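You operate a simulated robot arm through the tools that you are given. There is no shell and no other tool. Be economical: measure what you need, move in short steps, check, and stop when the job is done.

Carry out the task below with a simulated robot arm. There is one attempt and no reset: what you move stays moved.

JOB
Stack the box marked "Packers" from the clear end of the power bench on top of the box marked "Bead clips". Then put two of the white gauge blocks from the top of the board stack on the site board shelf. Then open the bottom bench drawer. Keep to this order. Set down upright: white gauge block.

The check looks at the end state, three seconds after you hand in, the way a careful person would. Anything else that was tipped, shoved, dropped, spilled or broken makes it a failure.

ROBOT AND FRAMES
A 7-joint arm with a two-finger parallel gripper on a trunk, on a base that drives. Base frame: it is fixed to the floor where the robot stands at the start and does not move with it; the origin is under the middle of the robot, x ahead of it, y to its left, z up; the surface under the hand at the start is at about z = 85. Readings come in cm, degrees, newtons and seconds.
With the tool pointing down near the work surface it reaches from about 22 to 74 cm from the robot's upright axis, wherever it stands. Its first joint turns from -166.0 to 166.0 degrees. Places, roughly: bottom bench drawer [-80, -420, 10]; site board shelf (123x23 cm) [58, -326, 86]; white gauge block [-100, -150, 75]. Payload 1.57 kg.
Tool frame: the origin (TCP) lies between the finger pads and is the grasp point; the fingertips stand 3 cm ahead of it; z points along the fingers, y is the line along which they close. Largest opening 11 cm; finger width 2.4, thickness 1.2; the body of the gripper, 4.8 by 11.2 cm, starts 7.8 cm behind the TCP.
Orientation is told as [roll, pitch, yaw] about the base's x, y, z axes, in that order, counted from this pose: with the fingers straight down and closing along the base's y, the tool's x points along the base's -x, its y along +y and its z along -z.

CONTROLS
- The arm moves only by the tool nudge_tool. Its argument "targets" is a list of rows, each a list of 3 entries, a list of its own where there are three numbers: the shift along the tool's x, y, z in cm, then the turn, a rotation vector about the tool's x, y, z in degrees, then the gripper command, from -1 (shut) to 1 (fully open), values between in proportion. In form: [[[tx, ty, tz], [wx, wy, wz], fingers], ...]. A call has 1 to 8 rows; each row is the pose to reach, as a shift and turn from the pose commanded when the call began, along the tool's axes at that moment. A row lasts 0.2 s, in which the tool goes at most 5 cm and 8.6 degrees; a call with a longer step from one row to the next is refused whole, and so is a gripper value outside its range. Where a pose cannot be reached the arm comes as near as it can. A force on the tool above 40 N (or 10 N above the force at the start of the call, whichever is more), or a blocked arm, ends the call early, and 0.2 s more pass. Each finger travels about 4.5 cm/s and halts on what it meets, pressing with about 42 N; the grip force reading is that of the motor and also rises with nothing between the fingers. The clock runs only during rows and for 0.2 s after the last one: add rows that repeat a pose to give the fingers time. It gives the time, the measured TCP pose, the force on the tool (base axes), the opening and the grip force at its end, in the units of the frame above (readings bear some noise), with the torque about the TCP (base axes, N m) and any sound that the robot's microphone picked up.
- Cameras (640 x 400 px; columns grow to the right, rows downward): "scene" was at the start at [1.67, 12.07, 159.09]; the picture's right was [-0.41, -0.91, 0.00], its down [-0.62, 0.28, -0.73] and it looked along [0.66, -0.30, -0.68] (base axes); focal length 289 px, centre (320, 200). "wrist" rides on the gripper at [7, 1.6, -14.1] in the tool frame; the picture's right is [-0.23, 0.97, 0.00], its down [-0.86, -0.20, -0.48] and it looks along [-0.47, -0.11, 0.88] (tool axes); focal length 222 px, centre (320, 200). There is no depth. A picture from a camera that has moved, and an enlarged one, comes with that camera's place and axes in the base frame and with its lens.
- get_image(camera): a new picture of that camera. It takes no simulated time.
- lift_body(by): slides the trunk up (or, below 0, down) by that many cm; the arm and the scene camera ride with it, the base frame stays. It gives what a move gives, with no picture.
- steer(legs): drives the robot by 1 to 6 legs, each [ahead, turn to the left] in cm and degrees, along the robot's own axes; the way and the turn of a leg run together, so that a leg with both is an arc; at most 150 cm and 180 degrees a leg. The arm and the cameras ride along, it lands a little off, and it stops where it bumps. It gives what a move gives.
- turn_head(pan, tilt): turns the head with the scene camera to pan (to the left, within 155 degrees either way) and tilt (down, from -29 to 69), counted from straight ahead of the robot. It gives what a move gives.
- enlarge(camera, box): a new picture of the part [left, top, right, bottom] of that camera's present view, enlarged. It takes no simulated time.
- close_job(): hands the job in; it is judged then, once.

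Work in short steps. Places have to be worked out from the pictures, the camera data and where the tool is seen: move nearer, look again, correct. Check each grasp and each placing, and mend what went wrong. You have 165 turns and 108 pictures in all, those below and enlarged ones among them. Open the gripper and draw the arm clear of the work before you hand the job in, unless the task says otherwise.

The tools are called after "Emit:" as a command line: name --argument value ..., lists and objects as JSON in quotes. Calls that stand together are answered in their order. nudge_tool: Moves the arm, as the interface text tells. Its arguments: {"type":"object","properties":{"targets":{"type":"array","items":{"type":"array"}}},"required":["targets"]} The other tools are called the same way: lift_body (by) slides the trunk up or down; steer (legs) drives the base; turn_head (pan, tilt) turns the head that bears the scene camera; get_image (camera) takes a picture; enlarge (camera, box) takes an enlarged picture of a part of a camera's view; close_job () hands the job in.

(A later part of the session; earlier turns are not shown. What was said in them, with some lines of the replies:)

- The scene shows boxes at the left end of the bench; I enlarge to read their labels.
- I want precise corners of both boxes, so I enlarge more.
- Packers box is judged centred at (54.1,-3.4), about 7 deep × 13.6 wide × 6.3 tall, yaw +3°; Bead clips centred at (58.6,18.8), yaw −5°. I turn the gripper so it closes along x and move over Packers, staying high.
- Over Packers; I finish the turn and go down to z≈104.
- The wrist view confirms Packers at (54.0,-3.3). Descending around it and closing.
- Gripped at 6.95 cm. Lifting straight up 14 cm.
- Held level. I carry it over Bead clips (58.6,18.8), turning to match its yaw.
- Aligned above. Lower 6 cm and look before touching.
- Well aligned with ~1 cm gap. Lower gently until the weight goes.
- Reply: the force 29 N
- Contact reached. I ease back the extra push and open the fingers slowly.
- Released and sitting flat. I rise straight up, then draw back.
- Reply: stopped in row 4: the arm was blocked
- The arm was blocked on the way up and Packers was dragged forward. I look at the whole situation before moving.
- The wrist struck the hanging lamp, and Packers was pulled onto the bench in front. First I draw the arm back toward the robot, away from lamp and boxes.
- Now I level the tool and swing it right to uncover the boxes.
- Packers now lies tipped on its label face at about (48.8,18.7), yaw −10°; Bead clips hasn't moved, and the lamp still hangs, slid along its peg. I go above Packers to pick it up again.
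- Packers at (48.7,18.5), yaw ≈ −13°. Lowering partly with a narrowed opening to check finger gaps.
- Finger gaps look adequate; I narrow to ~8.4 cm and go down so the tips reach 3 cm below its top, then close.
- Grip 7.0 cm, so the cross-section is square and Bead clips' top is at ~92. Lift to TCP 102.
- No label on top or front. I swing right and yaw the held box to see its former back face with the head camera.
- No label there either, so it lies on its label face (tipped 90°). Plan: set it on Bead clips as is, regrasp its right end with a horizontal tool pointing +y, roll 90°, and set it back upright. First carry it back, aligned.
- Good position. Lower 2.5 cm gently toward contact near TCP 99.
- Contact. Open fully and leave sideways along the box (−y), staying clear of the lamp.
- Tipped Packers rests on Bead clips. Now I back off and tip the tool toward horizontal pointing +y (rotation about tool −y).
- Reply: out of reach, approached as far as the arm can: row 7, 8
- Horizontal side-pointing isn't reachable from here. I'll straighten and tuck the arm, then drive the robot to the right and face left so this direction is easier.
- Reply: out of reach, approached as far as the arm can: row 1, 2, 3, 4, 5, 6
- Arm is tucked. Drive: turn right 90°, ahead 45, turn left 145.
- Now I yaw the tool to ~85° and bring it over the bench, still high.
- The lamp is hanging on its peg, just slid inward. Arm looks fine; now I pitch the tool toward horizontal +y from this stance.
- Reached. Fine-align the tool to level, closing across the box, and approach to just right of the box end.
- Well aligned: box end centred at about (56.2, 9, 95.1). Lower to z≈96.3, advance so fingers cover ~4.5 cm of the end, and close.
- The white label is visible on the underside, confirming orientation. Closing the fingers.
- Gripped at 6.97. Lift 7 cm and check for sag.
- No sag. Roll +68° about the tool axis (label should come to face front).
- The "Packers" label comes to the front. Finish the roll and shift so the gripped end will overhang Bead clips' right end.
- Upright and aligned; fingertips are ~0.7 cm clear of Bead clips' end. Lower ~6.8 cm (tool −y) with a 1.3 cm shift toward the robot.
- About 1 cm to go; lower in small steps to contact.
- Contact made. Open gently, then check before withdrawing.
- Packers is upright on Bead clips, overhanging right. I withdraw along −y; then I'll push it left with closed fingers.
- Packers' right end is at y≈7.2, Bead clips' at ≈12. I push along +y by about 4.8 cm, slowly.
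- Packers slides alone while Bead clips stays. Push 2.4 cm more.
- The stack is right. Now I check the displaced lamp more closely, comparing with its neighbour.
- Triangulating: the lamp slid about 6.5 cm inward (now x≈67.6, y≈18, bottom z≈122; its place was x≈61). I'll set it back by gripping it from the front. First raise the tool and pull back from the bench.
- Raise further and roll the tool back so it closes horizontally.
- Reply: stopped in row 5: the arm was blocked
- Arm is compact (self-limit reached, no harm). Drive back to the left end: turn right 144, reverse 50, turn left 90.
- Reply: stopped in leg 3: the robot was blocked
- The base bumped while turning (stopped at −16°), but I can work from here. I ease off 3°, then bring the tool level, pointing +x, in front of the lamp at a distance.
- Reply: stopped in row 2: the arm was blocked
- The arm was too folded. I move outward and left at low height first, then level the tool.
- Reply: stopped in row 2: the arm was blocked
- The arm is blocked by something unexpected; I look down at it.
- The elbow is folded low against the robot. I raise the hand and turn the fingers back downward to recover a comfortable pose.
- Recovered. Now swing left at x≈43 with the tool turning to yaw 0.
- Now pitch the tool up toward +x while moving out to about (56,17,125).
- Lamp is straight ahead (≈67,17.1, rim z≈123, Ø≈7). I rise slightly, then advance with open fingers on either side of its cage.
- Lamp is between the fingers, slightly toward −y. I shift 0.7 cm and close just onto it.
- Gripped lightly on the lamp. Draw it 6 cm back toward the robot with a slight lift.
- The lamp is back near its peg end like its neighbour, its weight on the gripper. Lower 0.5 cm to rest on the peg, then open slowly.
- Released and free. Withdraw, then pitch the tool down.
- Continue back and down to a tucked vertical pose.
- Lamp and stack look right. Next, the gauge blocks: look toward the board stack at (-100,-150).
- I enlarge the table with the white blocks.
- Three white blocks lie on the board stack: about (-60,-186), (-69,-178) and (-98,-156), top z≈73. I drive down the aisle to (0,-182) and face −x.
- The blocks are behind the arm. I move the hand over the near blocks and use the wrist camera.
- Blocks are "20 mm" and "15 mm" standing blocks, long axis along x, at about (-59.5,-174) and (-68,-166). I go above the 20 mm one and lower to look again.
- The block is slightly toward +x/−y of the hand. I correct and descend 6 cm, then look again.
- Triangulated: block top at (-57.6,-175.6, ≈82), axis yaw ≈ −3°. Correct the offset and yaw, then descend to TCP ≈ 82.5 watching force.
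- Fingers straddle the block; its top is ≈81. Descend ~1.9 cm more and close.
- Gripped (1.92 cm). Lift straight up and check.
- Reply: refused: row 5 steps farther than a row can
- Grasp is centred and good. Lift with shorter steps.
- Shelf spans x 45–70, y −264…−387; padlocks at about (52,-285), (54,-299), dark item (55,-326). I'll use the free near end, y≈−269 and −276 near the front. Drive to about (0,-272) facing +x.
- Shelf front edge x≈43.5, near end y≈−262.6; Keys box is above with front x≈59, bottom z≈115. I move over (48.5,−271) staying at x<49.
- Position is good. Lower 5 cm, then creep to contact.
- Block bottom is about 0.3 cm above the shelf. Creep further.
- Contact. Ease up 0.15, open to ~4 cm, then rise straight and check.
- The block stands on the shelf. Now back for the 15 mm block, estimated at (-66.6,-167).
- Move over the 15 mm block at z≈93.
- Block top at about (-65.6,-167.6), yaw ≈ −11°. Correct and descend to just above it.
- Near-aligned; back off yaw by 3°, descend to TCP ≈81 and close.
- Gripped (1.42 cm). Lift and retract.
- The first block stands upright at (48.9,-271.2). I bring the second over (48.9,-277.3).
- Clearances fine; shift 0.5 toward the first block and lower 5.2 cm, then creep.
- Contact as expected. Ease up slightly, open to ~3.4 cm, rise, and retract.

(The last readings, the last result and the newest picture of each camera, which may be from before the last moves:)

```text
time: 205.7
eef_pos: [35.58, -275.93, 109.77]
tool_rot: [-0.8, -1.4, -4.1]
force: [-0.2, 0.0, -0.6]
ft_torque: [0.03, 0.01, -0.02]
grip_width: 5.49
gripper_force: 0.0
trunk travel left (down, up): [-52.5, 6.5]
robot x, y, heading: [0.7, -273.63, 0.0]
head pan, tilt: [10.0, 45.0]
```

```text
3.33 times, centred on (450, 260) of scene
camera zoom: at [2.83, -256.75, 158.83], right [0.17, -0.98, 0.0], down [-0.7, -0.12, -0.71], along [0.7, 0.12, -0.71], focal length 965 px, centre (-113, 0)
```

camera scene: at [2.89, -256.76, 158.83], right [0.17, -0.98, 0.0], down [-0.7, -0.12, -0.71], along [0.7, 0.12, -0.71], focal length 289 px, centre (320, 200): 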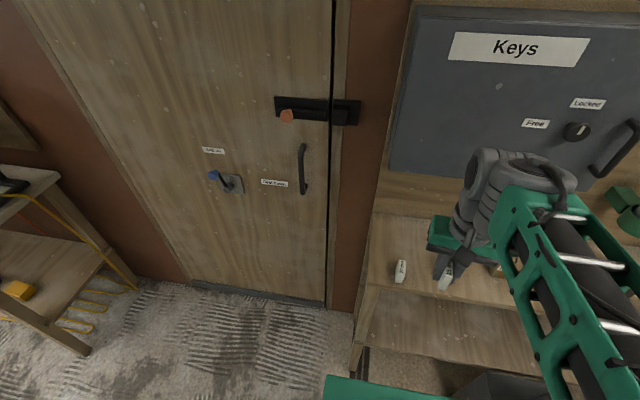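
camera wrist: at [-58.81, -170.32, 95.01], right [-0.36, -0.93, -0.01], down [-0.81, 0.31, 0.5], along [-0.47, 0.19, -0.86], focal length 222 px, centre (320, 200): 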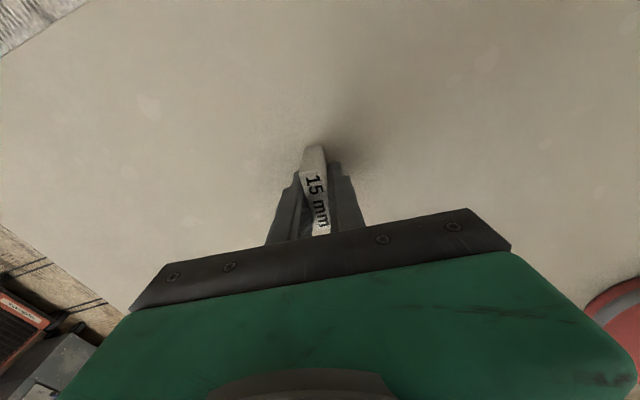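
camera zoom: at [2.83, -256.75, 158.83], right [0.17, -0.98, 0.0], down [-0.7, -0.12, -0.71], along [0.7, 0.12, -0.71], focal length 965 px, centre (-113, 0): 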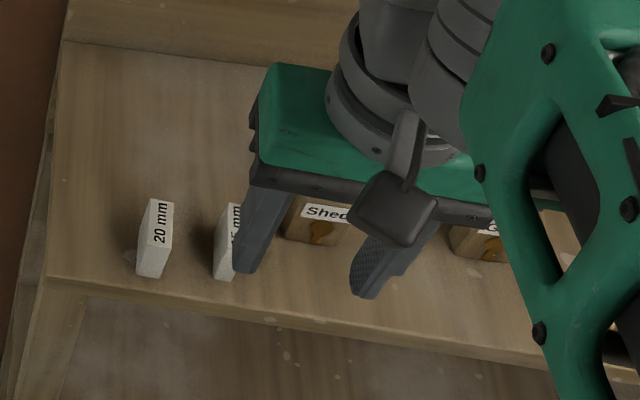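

Both blocks stand upright on the shelf. Now look for the bottom bench drawer at (-80,-420,10).

Emit:
turn_head --pan -112 --tilt 35

Emit:
get_image --camera "scene"

```text
time: 207.7
eef_pos: [35.83, -275.81, 109.68]
tool_rot: [-0.7, -1.4, -4.1]
force: [-0.2, -0.2, -0.3]
ft_torque: [-0.04, -0.02, 0.02]
grip_width: 5.48
gripper_force: 0.1
trunk travel left (down, up): [-52.5, 6.5]
robot x, y, heading: [0.77, -273.36, 0.1]
head pan, tilt: [-112.0, 35.0]
```

```text
16 pictures are left
camera scene: at [-8.42, -266.34, 160.31], right [-0.93, 0.37, 0.0], down [0.21, 0.53, -0.82], along [-0.31, -0.76, -0.57], focal length 289 px, centre (320, 200)
```

scene: 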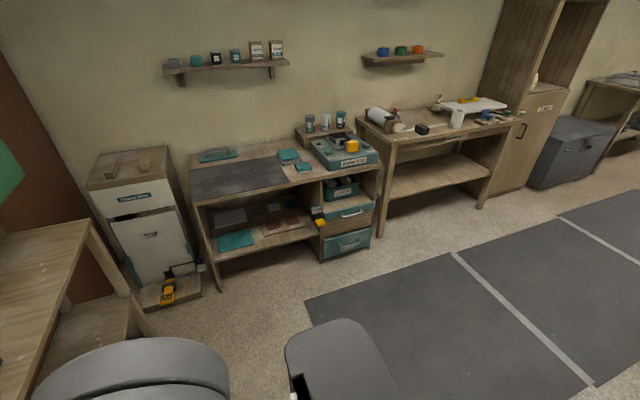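

Emit:
enlarge --camera "scene" --box '[300, 170, 400, 270]'

```text
4.00 times, centred on (350, 220) of scene
camera zoom: at [-8.42, -266.34, 160.31], right [-0.93, 0.37, 0.0], down [0.21, 0.53, -0.82], along [-0.31, -0.76, -0.57], focal length 1158 px, centre (200, 120)
```

zoom: 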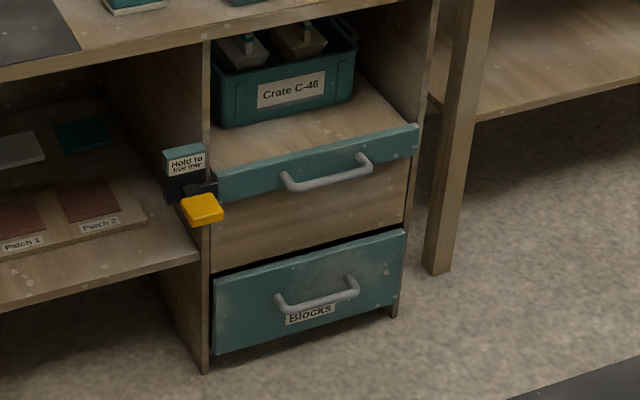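

The bottom drawer ("Blocks") front spans x −67…−104 at y≈−403.5, bar handle about (−86,−399.5,15). I drive to about (−86,−335) facing −y.

Emit:
steer --legs '[[0, -144.8], [106, 0], [0, 54.7]]'

Emit:
turn_head --pan 0 --tilt 60

Emit:
get_image --camera "scene"

```text
time: 221.6
eef_pos: [-91.08, -368.56, 109.73]
tool_rot: [-0.8, -1.4, -96.6]
force: [-0.6, -0.7, -0.3]
ft_torque: [0.01, 0.01, 0.04]
grip_width: 5.5
gripper_force: 0.1
trunk travel left (down, up): [-52.5, 6.5]
robot x, y, heading: [-87.46, -334.34, -92.3]
head pan, tilt: [-112.0, 35.0]
```

```text
time: 223.5
eef_pos: [-91.07, -368.51, 109.71]
tool_rot: [-0.8, -1.4, -96.5]
force: [0.0, 0.0, -0.1]
ft_torque: [0.0, -0.03, -0.01]
grip_width: 5.49
gripper_force: 0.0
trunk travel left (down, up): [-52.5, 6.5]
robot x, y, heading: [-87.3, -333.74, -92.6]
head pan, tilt: [0.0, 60.0]
```

```text
14 pictures are left
camera scene: at [-71.87, -335.05, 156.88], right [-1.0, 0.04, 0.0], down [0.04, 0.87, -0.5], along [-0.02, -0.5, -0.87], focal length 289 px, centre (320, 200)
```

scene: 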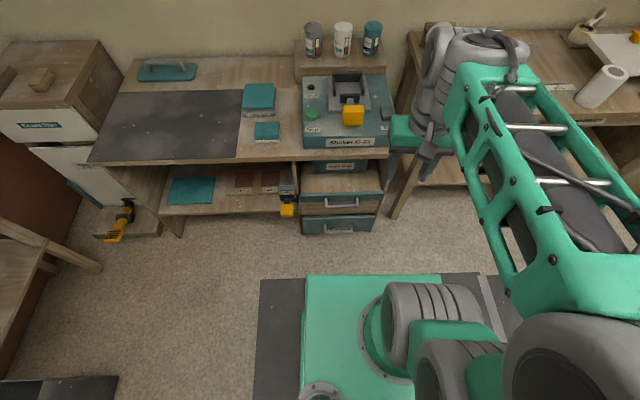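

Emit:
enlarge --camera "scene" --box '[280, 160, 400, 250]'

```text
4.44 times, centred on (340, 205) of scene
camera zoom: at [-71.87, -335.05, 156.88], right [-1.0, 0.04, 0.0], down [0.04, 0.87, -0.5], along [-0.02, -0.5, -0.87], focal length 1286 px, centre (231, 178)
```

zoom: 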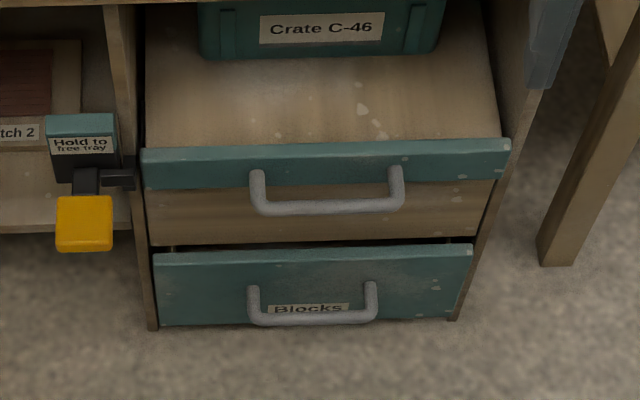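

Handle bar estimated (−84.5,−397.5,13.5), ~4.7 cm proud of the face. I back up 8 cm for arm room and lower the trunk.

Emit:
steer --legs '[[-8, 2]]'

Emit:
lift_body --by -50

```text
time: 224.5
eef_pos: [-89.55, -360.57, 109.68]
tool_rot: [-0.8, -1.4, -94.5]
force: [-0.8, -0.1, 0.5]
ft_torque: [-0.01, -0.02, -0.02]
grip_width: 5.5
gripper_force: 0.0
trunk travel left (down, up): [-52.5, 6.5]
robot x, y, heading: [-87.0, -325.76, -90.3]
head pan, tilt: [0.0, 60.0]
```

```text
refused: -50 is not a number from -40 to 40
```

Emit:
lift_body --by -40

Emit:
lift_body --by -8

```text
time: 228.4
eef_pos: [-89.62, -360.57, 69.82]
tool_rot: [-0.7, -1.3, -94.4]
force: [0.3, -0.5, 0.2]
ft_torque: [0.02, -0.01, 0.0]
grip_width: 5.51
gripper_force: 0.0
trunk travel left (down, up): [-12.5, 46.5]
robot x, y, heading: [-86.98, -325.61, -90.4]
head pan, tilt: [0.0, 60.0]
```

```text
time: 229.5
eef_pos: [-89.5, -360.65, 61.73]
tool_rot: [-0.8, -1.4, -94.5]
force: [0.8, -0.9, -0.6]
ft_torque: [-0.01, 0.0, 0.02]
grip_width: 5.5
gripper_force: 0.0
trunk travel left (down, up): [-4.5, 54.5]
robot x, y, heading: [-86.76, -325.5, -90.2]
head pan, tilt: [0.0, 60.0]
```

Now extend forward and pitch the tool toward −y, in two stages.

Emit:
nudge_tool --targets '[[[-3, 0.8, 2.5], [0, -6.6, -0.5], 0], [[-6, 1.7, 5], [-0.2, -13.2, -1.1], 0], [[-9, 2.6, 7.5], [-0.5, -19.9, -1.7], 0], [[-12, 3.5, 10], [-0.8, -26.5, -2.2], 0], [[-15, 4.4, 12.5], [-1.1, -33.1, -2.8], 0], [[-18, 5.2, 15], [-1.4, -39.7, -3.4], 0], [[-21, 6.1, 17.5], [-1.7, -46.4, -4], 0], [[-23.5, 7, 20], [-2.1, -53, -4.5], 0]]'

Emit:
get_image --camera "scene"

```text
time: 231.3
eef_pos: [-84.82, -385.09, 42.26]
tool_rot: [-1.7, -54.5, -88.1]
force: [-0.2, -0.1, -0.3]
ft_torque: [0.03, 0.02, 0.01]
grip_width: 5.51
gripper_force: 0.0
trunk travel left (down, up): [-4.5, 54.5]
robot x, y, heading: [-87.32, -325.82, -90.6]
head pan, tilt: [0.0, 60.0]
```

```text
12 pictures are left
camera scene: at [-71.65, -326.37, 108.89], right [-1.0, 0.01, 0.0], down [0.0, 0.87, -0.5], along [0.0, -0.5, -0.87], focal length 289 px, centre (320, 200)
```

scene: 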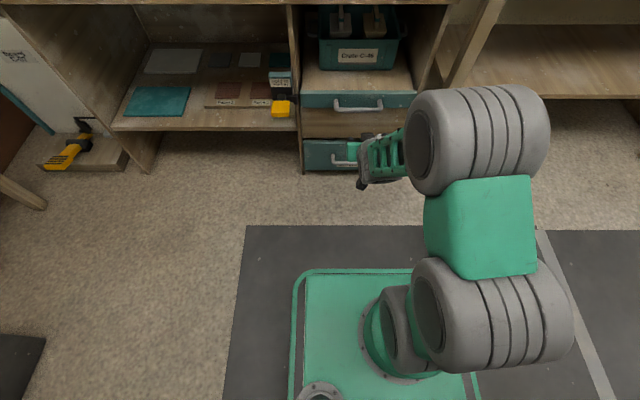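

Emit:
get_image --camera "wrist"

```text
11 pictures are left
camera wrist: at [-83.14, -369.46, 44.72], right [0.98, -0.13, 0.17], down [-0.18, -0.11, 0.98], along [-0.1, -0.99, -0.13], focal length 222 px, centre (320, 200)
```

wrist: 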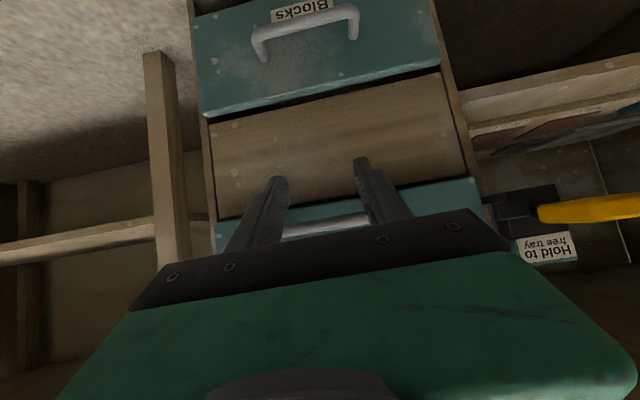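

The fingers close along x, but the bar runs along x, so I roll the tool 90° about its axis here where there's room.

Emit:
nudge_tool --targets '[[[0, 0, 0], [0, 0, 8.5], 0], [[0, 0, 0], [0, 0, 17], 0], [[0, 0, 0], [0, 0, 25.5], 0], [[0, 0, 0], [0, 0, 34], 0], [[0, 0, 0], [0, 0, 42.5], 0], [[0, 0, 0], [0, 0, 51], 0], [[0, 0, 0], [0, 0, 59.5], 0], [[0, 0, 0], [0, 0, 68], 0]]'

Emit:
nudge_tool --targets '[[[0, 0, 0], [0, 0, 7.4], 0], [[0, 0, 0], [0, 0, 14.8], 0], [[0, 0, 0], [0, 0, 22], 0], [[0, 0, 0], [0, 0, 22], 0]]'

```text
time: 233.1
eef_pos: [-84.83, -385.0, 42.26]
tool_rot: [52.0, -18.5, -166.4]
force: [-0.8, -0.5, -0.3]
ft_torque: [-0.03, 0.03, 0.04]
grip_width: 5.52
gripper_force: 0.0
trunk travel left (down, up): [-4.5, 54.5]
robot x, y, heading: [-87.22, -326.03, -90.2]
head pan, tilt: [0.0, 60.0]
```

```text
time: 234.1
eef_pos: [-84.74, -385.11, 42.32]
tool_rot: [54.4, -1.0, -179.7]
force: [0.3, 0.0, -0.4]
ft_torque: [0.0, 0.01, 0.03]
grip_width: 5.52
gripper_force: 0.1
trunk travel left (down, up): [-4.5, 54.5]
robot x, y, heading: [-87.05, -325.26, -90.2]
head pan, tilt: [0.0, 60.0]
```

Now the fingers close in the vertical plane, tool 35° below horizontal. Approach to ~8 cm before the bar and look.

Emit:
nudge_tool --targets '[[[0.1, -2.5, 2.9], [0, 0, 0], 0], [[0.2, -4.9, 5.8], [0, 0, 0], 0], [[0.4, -7.3, 8.7], [0, 0, 0], 0], [[0.5, -9.8, 11.6], [0, 0, 0], 0], [[0.6, -12.2, 14.5], [0, 0, 0], 0], [[0.7, -14.6, 17.4], [0, 0, 0], 0], [[0.7, -14.6, 17.4], [0, 0, 0], 0]]'

Emit:
get_image --camera "wrist"

Emit:
enlarge --camera "scene" --box '[280, 80, 440, 200]'

```text
time: 235.7
eef_pos: [-84.41, -390.72, 20.17]
tool_rot: [54.3, -1.1, -179.7]
force: [0.1, -0.1, -0.8]
ft_torque: [0.0, -0.04, -0.01]
grip_width: 5.49
gripper_force: 0.0
trunk travel left (down, up): [-4.5, 54.5]
robot x, y, heading: [-87.22, -325.74, -90.1]
head pan, tilt: [0.0, 60.0]
```

```text
10 pictures are left
camera wrist: at [-77.26, -380.13, 29.57], right [-0.21, -0.57, 0.8], down [-0.86, 0.5, 0.13], along [-0.47, -0.65, -0.59], focal length 222 px, centre (320, 200)
```

wrist: 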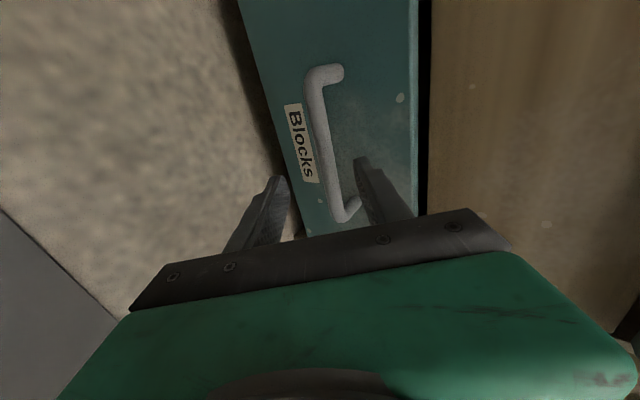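

```text
3.33 times, centred on (360, 140) of scene
camera zoom: at [-71.65, -326.41, 108.88], right [-1.0, 0.01, 0.0], down [0.0, 0.87, -0.5], along [0.0, -0.5, -0.87], focal length 965 px, centre (187, 400)
```

zoom: 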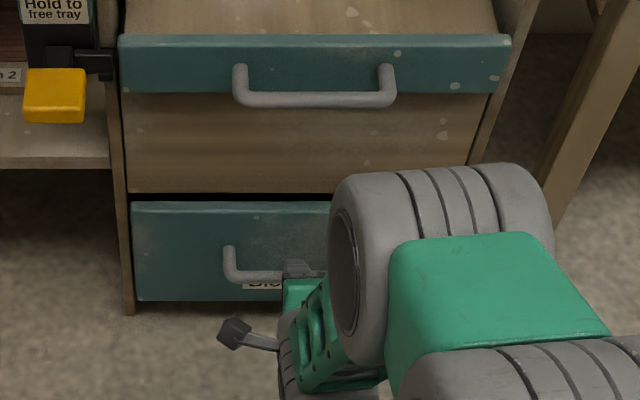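

Bar is about 6.5–9 cm ahead and 0.8 cm up in the finger plane. Advance 6 cm with that correction and look.

Emit:
nudge_tool --targets '[[[0, 0.8, 1.5], [0, 0, 0], 0], [[0, 0.8, 3.5], [0, 0, 0], 0], [[0, 0.8, 5], [0, 0, 0], 0], [[0, 0.8, 6], [0, 0, 0], 0], [[0, 0.8, 6], [0, 0, 0], 0]]'

Emit:
get_image --camera "wrist"

```text
time: 236.7
eef_pos: [-84.44, -395.73, 17.57]
tool_rot: [54.5, -1.1, -179.6]
force: [0.8, 19.6, 17.2]
ft_torque: [-1.14, 0.09, -0.14]
grip_width: 5.67
gripper_force: 1.0
trunk travel left (down, up): [-4.5, 54.5]
robot x, y, heading: [-86.9, -325.34, -90.5]
head pan, tilt: [0.0, 60.0]
stopped in row 4: the force on the tool passed its limit at 52 N (the readings are from after the stop); the commanded pose is now the measured one
```

```text
8 pictures are left
camera wrist: at [-77.27, -385.11, 26.91], right [-0.21, -0.57, 0.8], down [-0.86, 0.5, 0.13], along [-0.47, -0.65, -0.59], focal length 222 px, centre (320, 200)
```

wrist: 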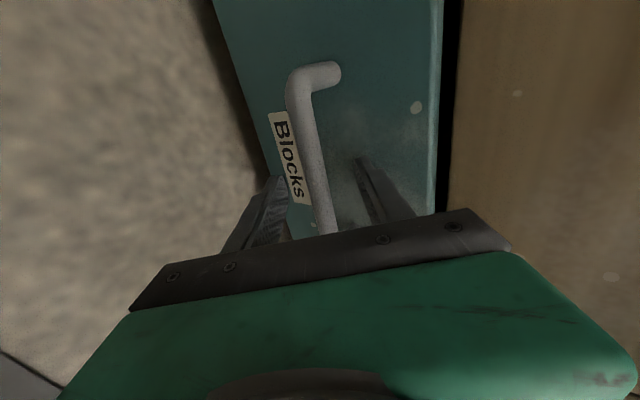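

The upper fingertip touches the drawer face and the bar is between the fingers. Ease back 0.4 and close.

Emit:
nudge_tool --targets '[[[0, 0, -0.4], [0, 0, 0], 0], [[0, 0, -0.4], [0, 0, 0], -0.3], [[0, 0, -0.2], [0, 0, 0], -0.6], [[0, 0, 0], [0, 0, 0], -0.9], [[0, 0, 0], [0, 0, 0], -1], [[0, 0, 0], [0, 0, 0], -1]]'

```text
time: 238.1
eef_pos: [-84.35, -395.73, 17.34]
tool_rot: [54.5, -1.0, -179.6]
force: [0.1, 0.6, 4.7]
ft_torque: [-0.03, -0.48, -0.52]
grip_width: 1.64
gripper_force: 30.5
trunk travel left (down, up): [-4.5, 54.5]
robot x, y, heading: [-87.43, -325.74, -90.6]
head pan, tilt: [0.0, 60.0]
```

Bar is gripped (1.64 cm). Pull 3 cm with the arm (+y) as a test.

Emit:
nudge_tool --targets '[[[0, -0.6, -0.8], [0, 0, 0], -1], [[0, -1.2, -1.6], [0, 0, 0], -1], [[0, -1.75, -2.44], [0, 0, 0], -1], [[0, -1.75, -2.44], [0, 0, 0], -1]]'

```text
time: 239.1
eef_pos: [-84.34, -392.85, 17.53]
tool_rot: [54.4, -1.0, -179.6]
force: [1.0, -0.2, 9.6]
ft_torque: [-0.1, -0.6, -0.5]
grip_width: 1.59
gripper_force: 31.7
trunk travel left (down, up): [-4.5, 54.5]
robot x, y, heading: [-87.35, -325.54, -90.4]
head pan, tilt: [0.0, 60.0]
```

Drawer moves freely. Pull it further by driving back 20 cm while holding.

Emit:
steer --legs '[[-10, 0], [-10, 0]]'

Emit:
get_image --camera "scene"

```text
time: 241.0
eef_pos: [-84.24, -373.01, 17.39]
tool_rot: [54.5, -1.0, -179.6]
force: [6.3, -0.9, 12.3]
ft_torque: [-0.08, -0.68, -0.41]
grip_width: 1.63
gripper_force: 31.7
trunk travel left (down, up): [-4.5, 54.5]
robot x, y, heading: [-87.09, -305.92, -90.2]
head pan, tilt: [0.0, 60.0]
```

```text
7 pictures are left
camera scene: at [-71.55, -306.46, 108.88], right [-1.0, 0.0, 0.0], down [0.0, 0.87, -0.5], along [0.0, -0.5, -0.87], focal length 289 px, centre (320, 200)
```

scene: 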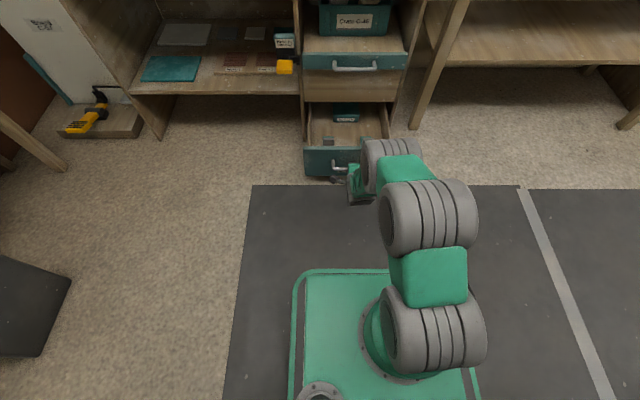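

Drawer is open ~23 cm. Pull another 6 cm to be sure it counts as open.

Emit:
steer --legs '[[-6, 0]]'

```text
time: 242.0
eef_pos: [-84.29, -366.9, 17.42]
tool_rot: [54.4, -1.1, -179.7]
force: [-0.7, -0.8, 4.2]
ft_torque: [-0.09, -0.7, -0.42]
grip_width: 1.62
gripper_force: 31.5
trunk travel left (down, up): [-4.5, 54.5]
robot x, y, heading: [-86.77, -299.95, -90.1]
head pan, tilt: [0.0, 60.0]
```

Drawer is out 29 cm. Open the fingers and withdraw backward along the tool axis.

Emit:
nudge_tool --targets '[[[0, 0, 0], [0, 0, 0], -0.5], [[0, 0, 0], [0, 0, 0], -0.1], [[0, 0, 0], [0, 0, 0], 0.1], [[0, 0, 0], [0, 0, 0], 0.1], [[0, 0, -2], [0, 0, 0], 0.1], [[0, 0, -5], [0, 0, 0], 0.1], [[0, 0, -8], [0, 0, 0], 0.1]]'

Emit:
enlarge --camera "scene" --box '[270, 60, 450, 220]'

```text
time: 243.6
eef_pos: [-84.29, -360.15, 22.01]
tool_rot: [54.3, -1.1, -179.7]
force: [0.4, 0.7, 0.1]
ft_torque: [0.0, 0.0, 0.02]
grip_width: 6.06
gripper_force: 0.0
trunk travel left (down, up): [-4.5, 54.5]
robot x, y, heading: [-86.89, -299.55, -90.1]
head pan, tilt: [0.0, 60.0]
```

```text
2.50 times, centred on (360, 140) of scene
camera zoom: at [-71.52, -300.39, 108.87], right [-1.0, 0.0, 0.0], down [0.0, 0.87, -0.5], along [0.0, -0.5, -0.87], focal length 724 px, centre (220, 350)
```

zoom: 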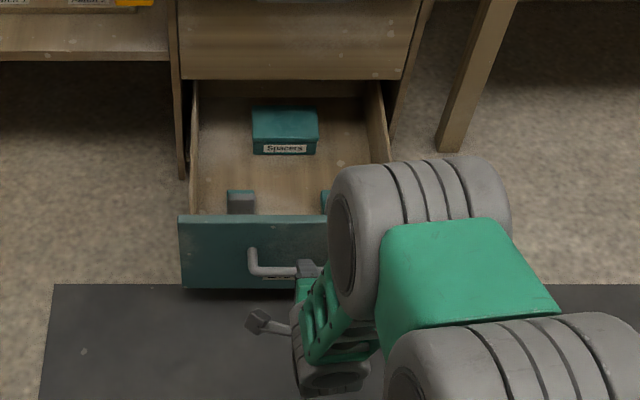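

The drawer is open and released. Raise the arm clear.

Emit:
nudge_tool --targets '[[[0, 3, -3.5], [0, 0, 0], 0.1], [[0, 6.5, -6.5], [0, 0, 0], 0.1], [[0, 10, -9.5], [0, 0, 0], 0.1], [[0, 13.5, -12], [0, 0, 0], 0.1], [[0, 17, -14], [0, 0, 0], 0.1]]'

Emit:
get_image --camera "scene"

```text
time: 244.8
eef_pos: [-84.05, -359.14, 43.96]
tool_rot: [54.3, -1.1, -179.6]
force: [0.3, 0.6, -0.4]
ft_torque: [0.01, 0.0, -0.01]
grip_width: 6.05
gripper_force: 0.0
trunk travel left (down, up): [-4.5, 54.5]
robot x, y, heading: [-87.29, -299.61, -90.2]
head pan, tilt: [0.0, 60.0]
```

```text
5 pictures are left
camera scene: at [-71.51, -300.39, 108.87], right [-1.0, 0.0, 0.0], down [0.0, 0.87, -0.5], along [0.0, -0.5, -0.87], focal length 289 px, centre (320, 200)
```

scene: 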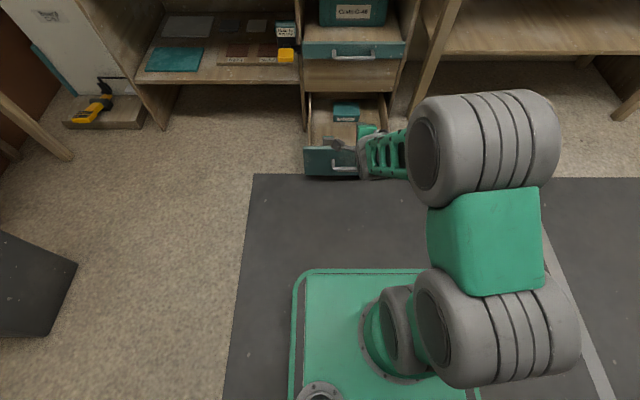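

Arm is clear. One last check of the gauge blocks on the shelf.

Emit:
turn_head --pan 98 --tilt 8

Emit:
enlarge --camera "scene" --box '[220, 120, 420, 280]'

```text
time: 246.5
eef_pos: [-83.92, -359.19, 43.84]
tool_rot: [54.4, -1.1, -179.6]
force: [-0.6, 0.1, 0.2]
ft_torque: [0.01, -0.01, -0.02]
grip_width: 6.05
gripper_force: 0.1
trunk travel left (down, up): [-4.5, 54.5]
robot x, y, heading: [-87.26, -299.5, -90.4]
head pan, tilt: [98.0, 8.0]
```

```text
2.50 times, centred on (320, 200) of scene
camera zoom: at [-62.31, -292.46, 116.64], right [0.13, -0.99, 0.0], down [-0.14, -0.02, -0.99], along [0.98, 0.13, -0.14], focal length 724 px, centre (320, 200)
```

zoom: 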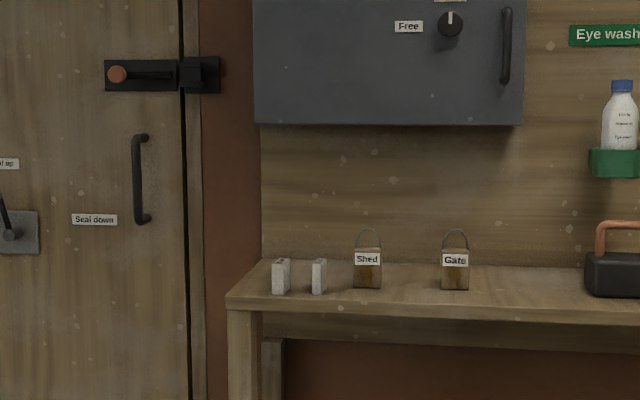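

Both blocks stand upright on the shelf, the boxes are stacked and the drawer is open. I'm handing in.

Emit:
close_job

```text
The job is handed in.
```

The job is handed in with all three parts done in order, but two things were disturbed on the way and put back:

- **Packers on "Bead clips":** it is stacked upright with its label to the front. On the first try my arm caught a hanging lamp, and the box was dragged off and tipped. I righted it and set it back on top.
- **Lamp:** the bump slid it about 6.5 cm along its peg. I drew it back to about where it was, near the end of the peg, and it hung there freely.
- **Gauge blocks:** the 20 mm and 15 mm blocks stand upright at the near end of the site board shelf.
- **Bottom bench drawer:** it is open about 29 cm, and the gripper is open and the arm is clear of it.
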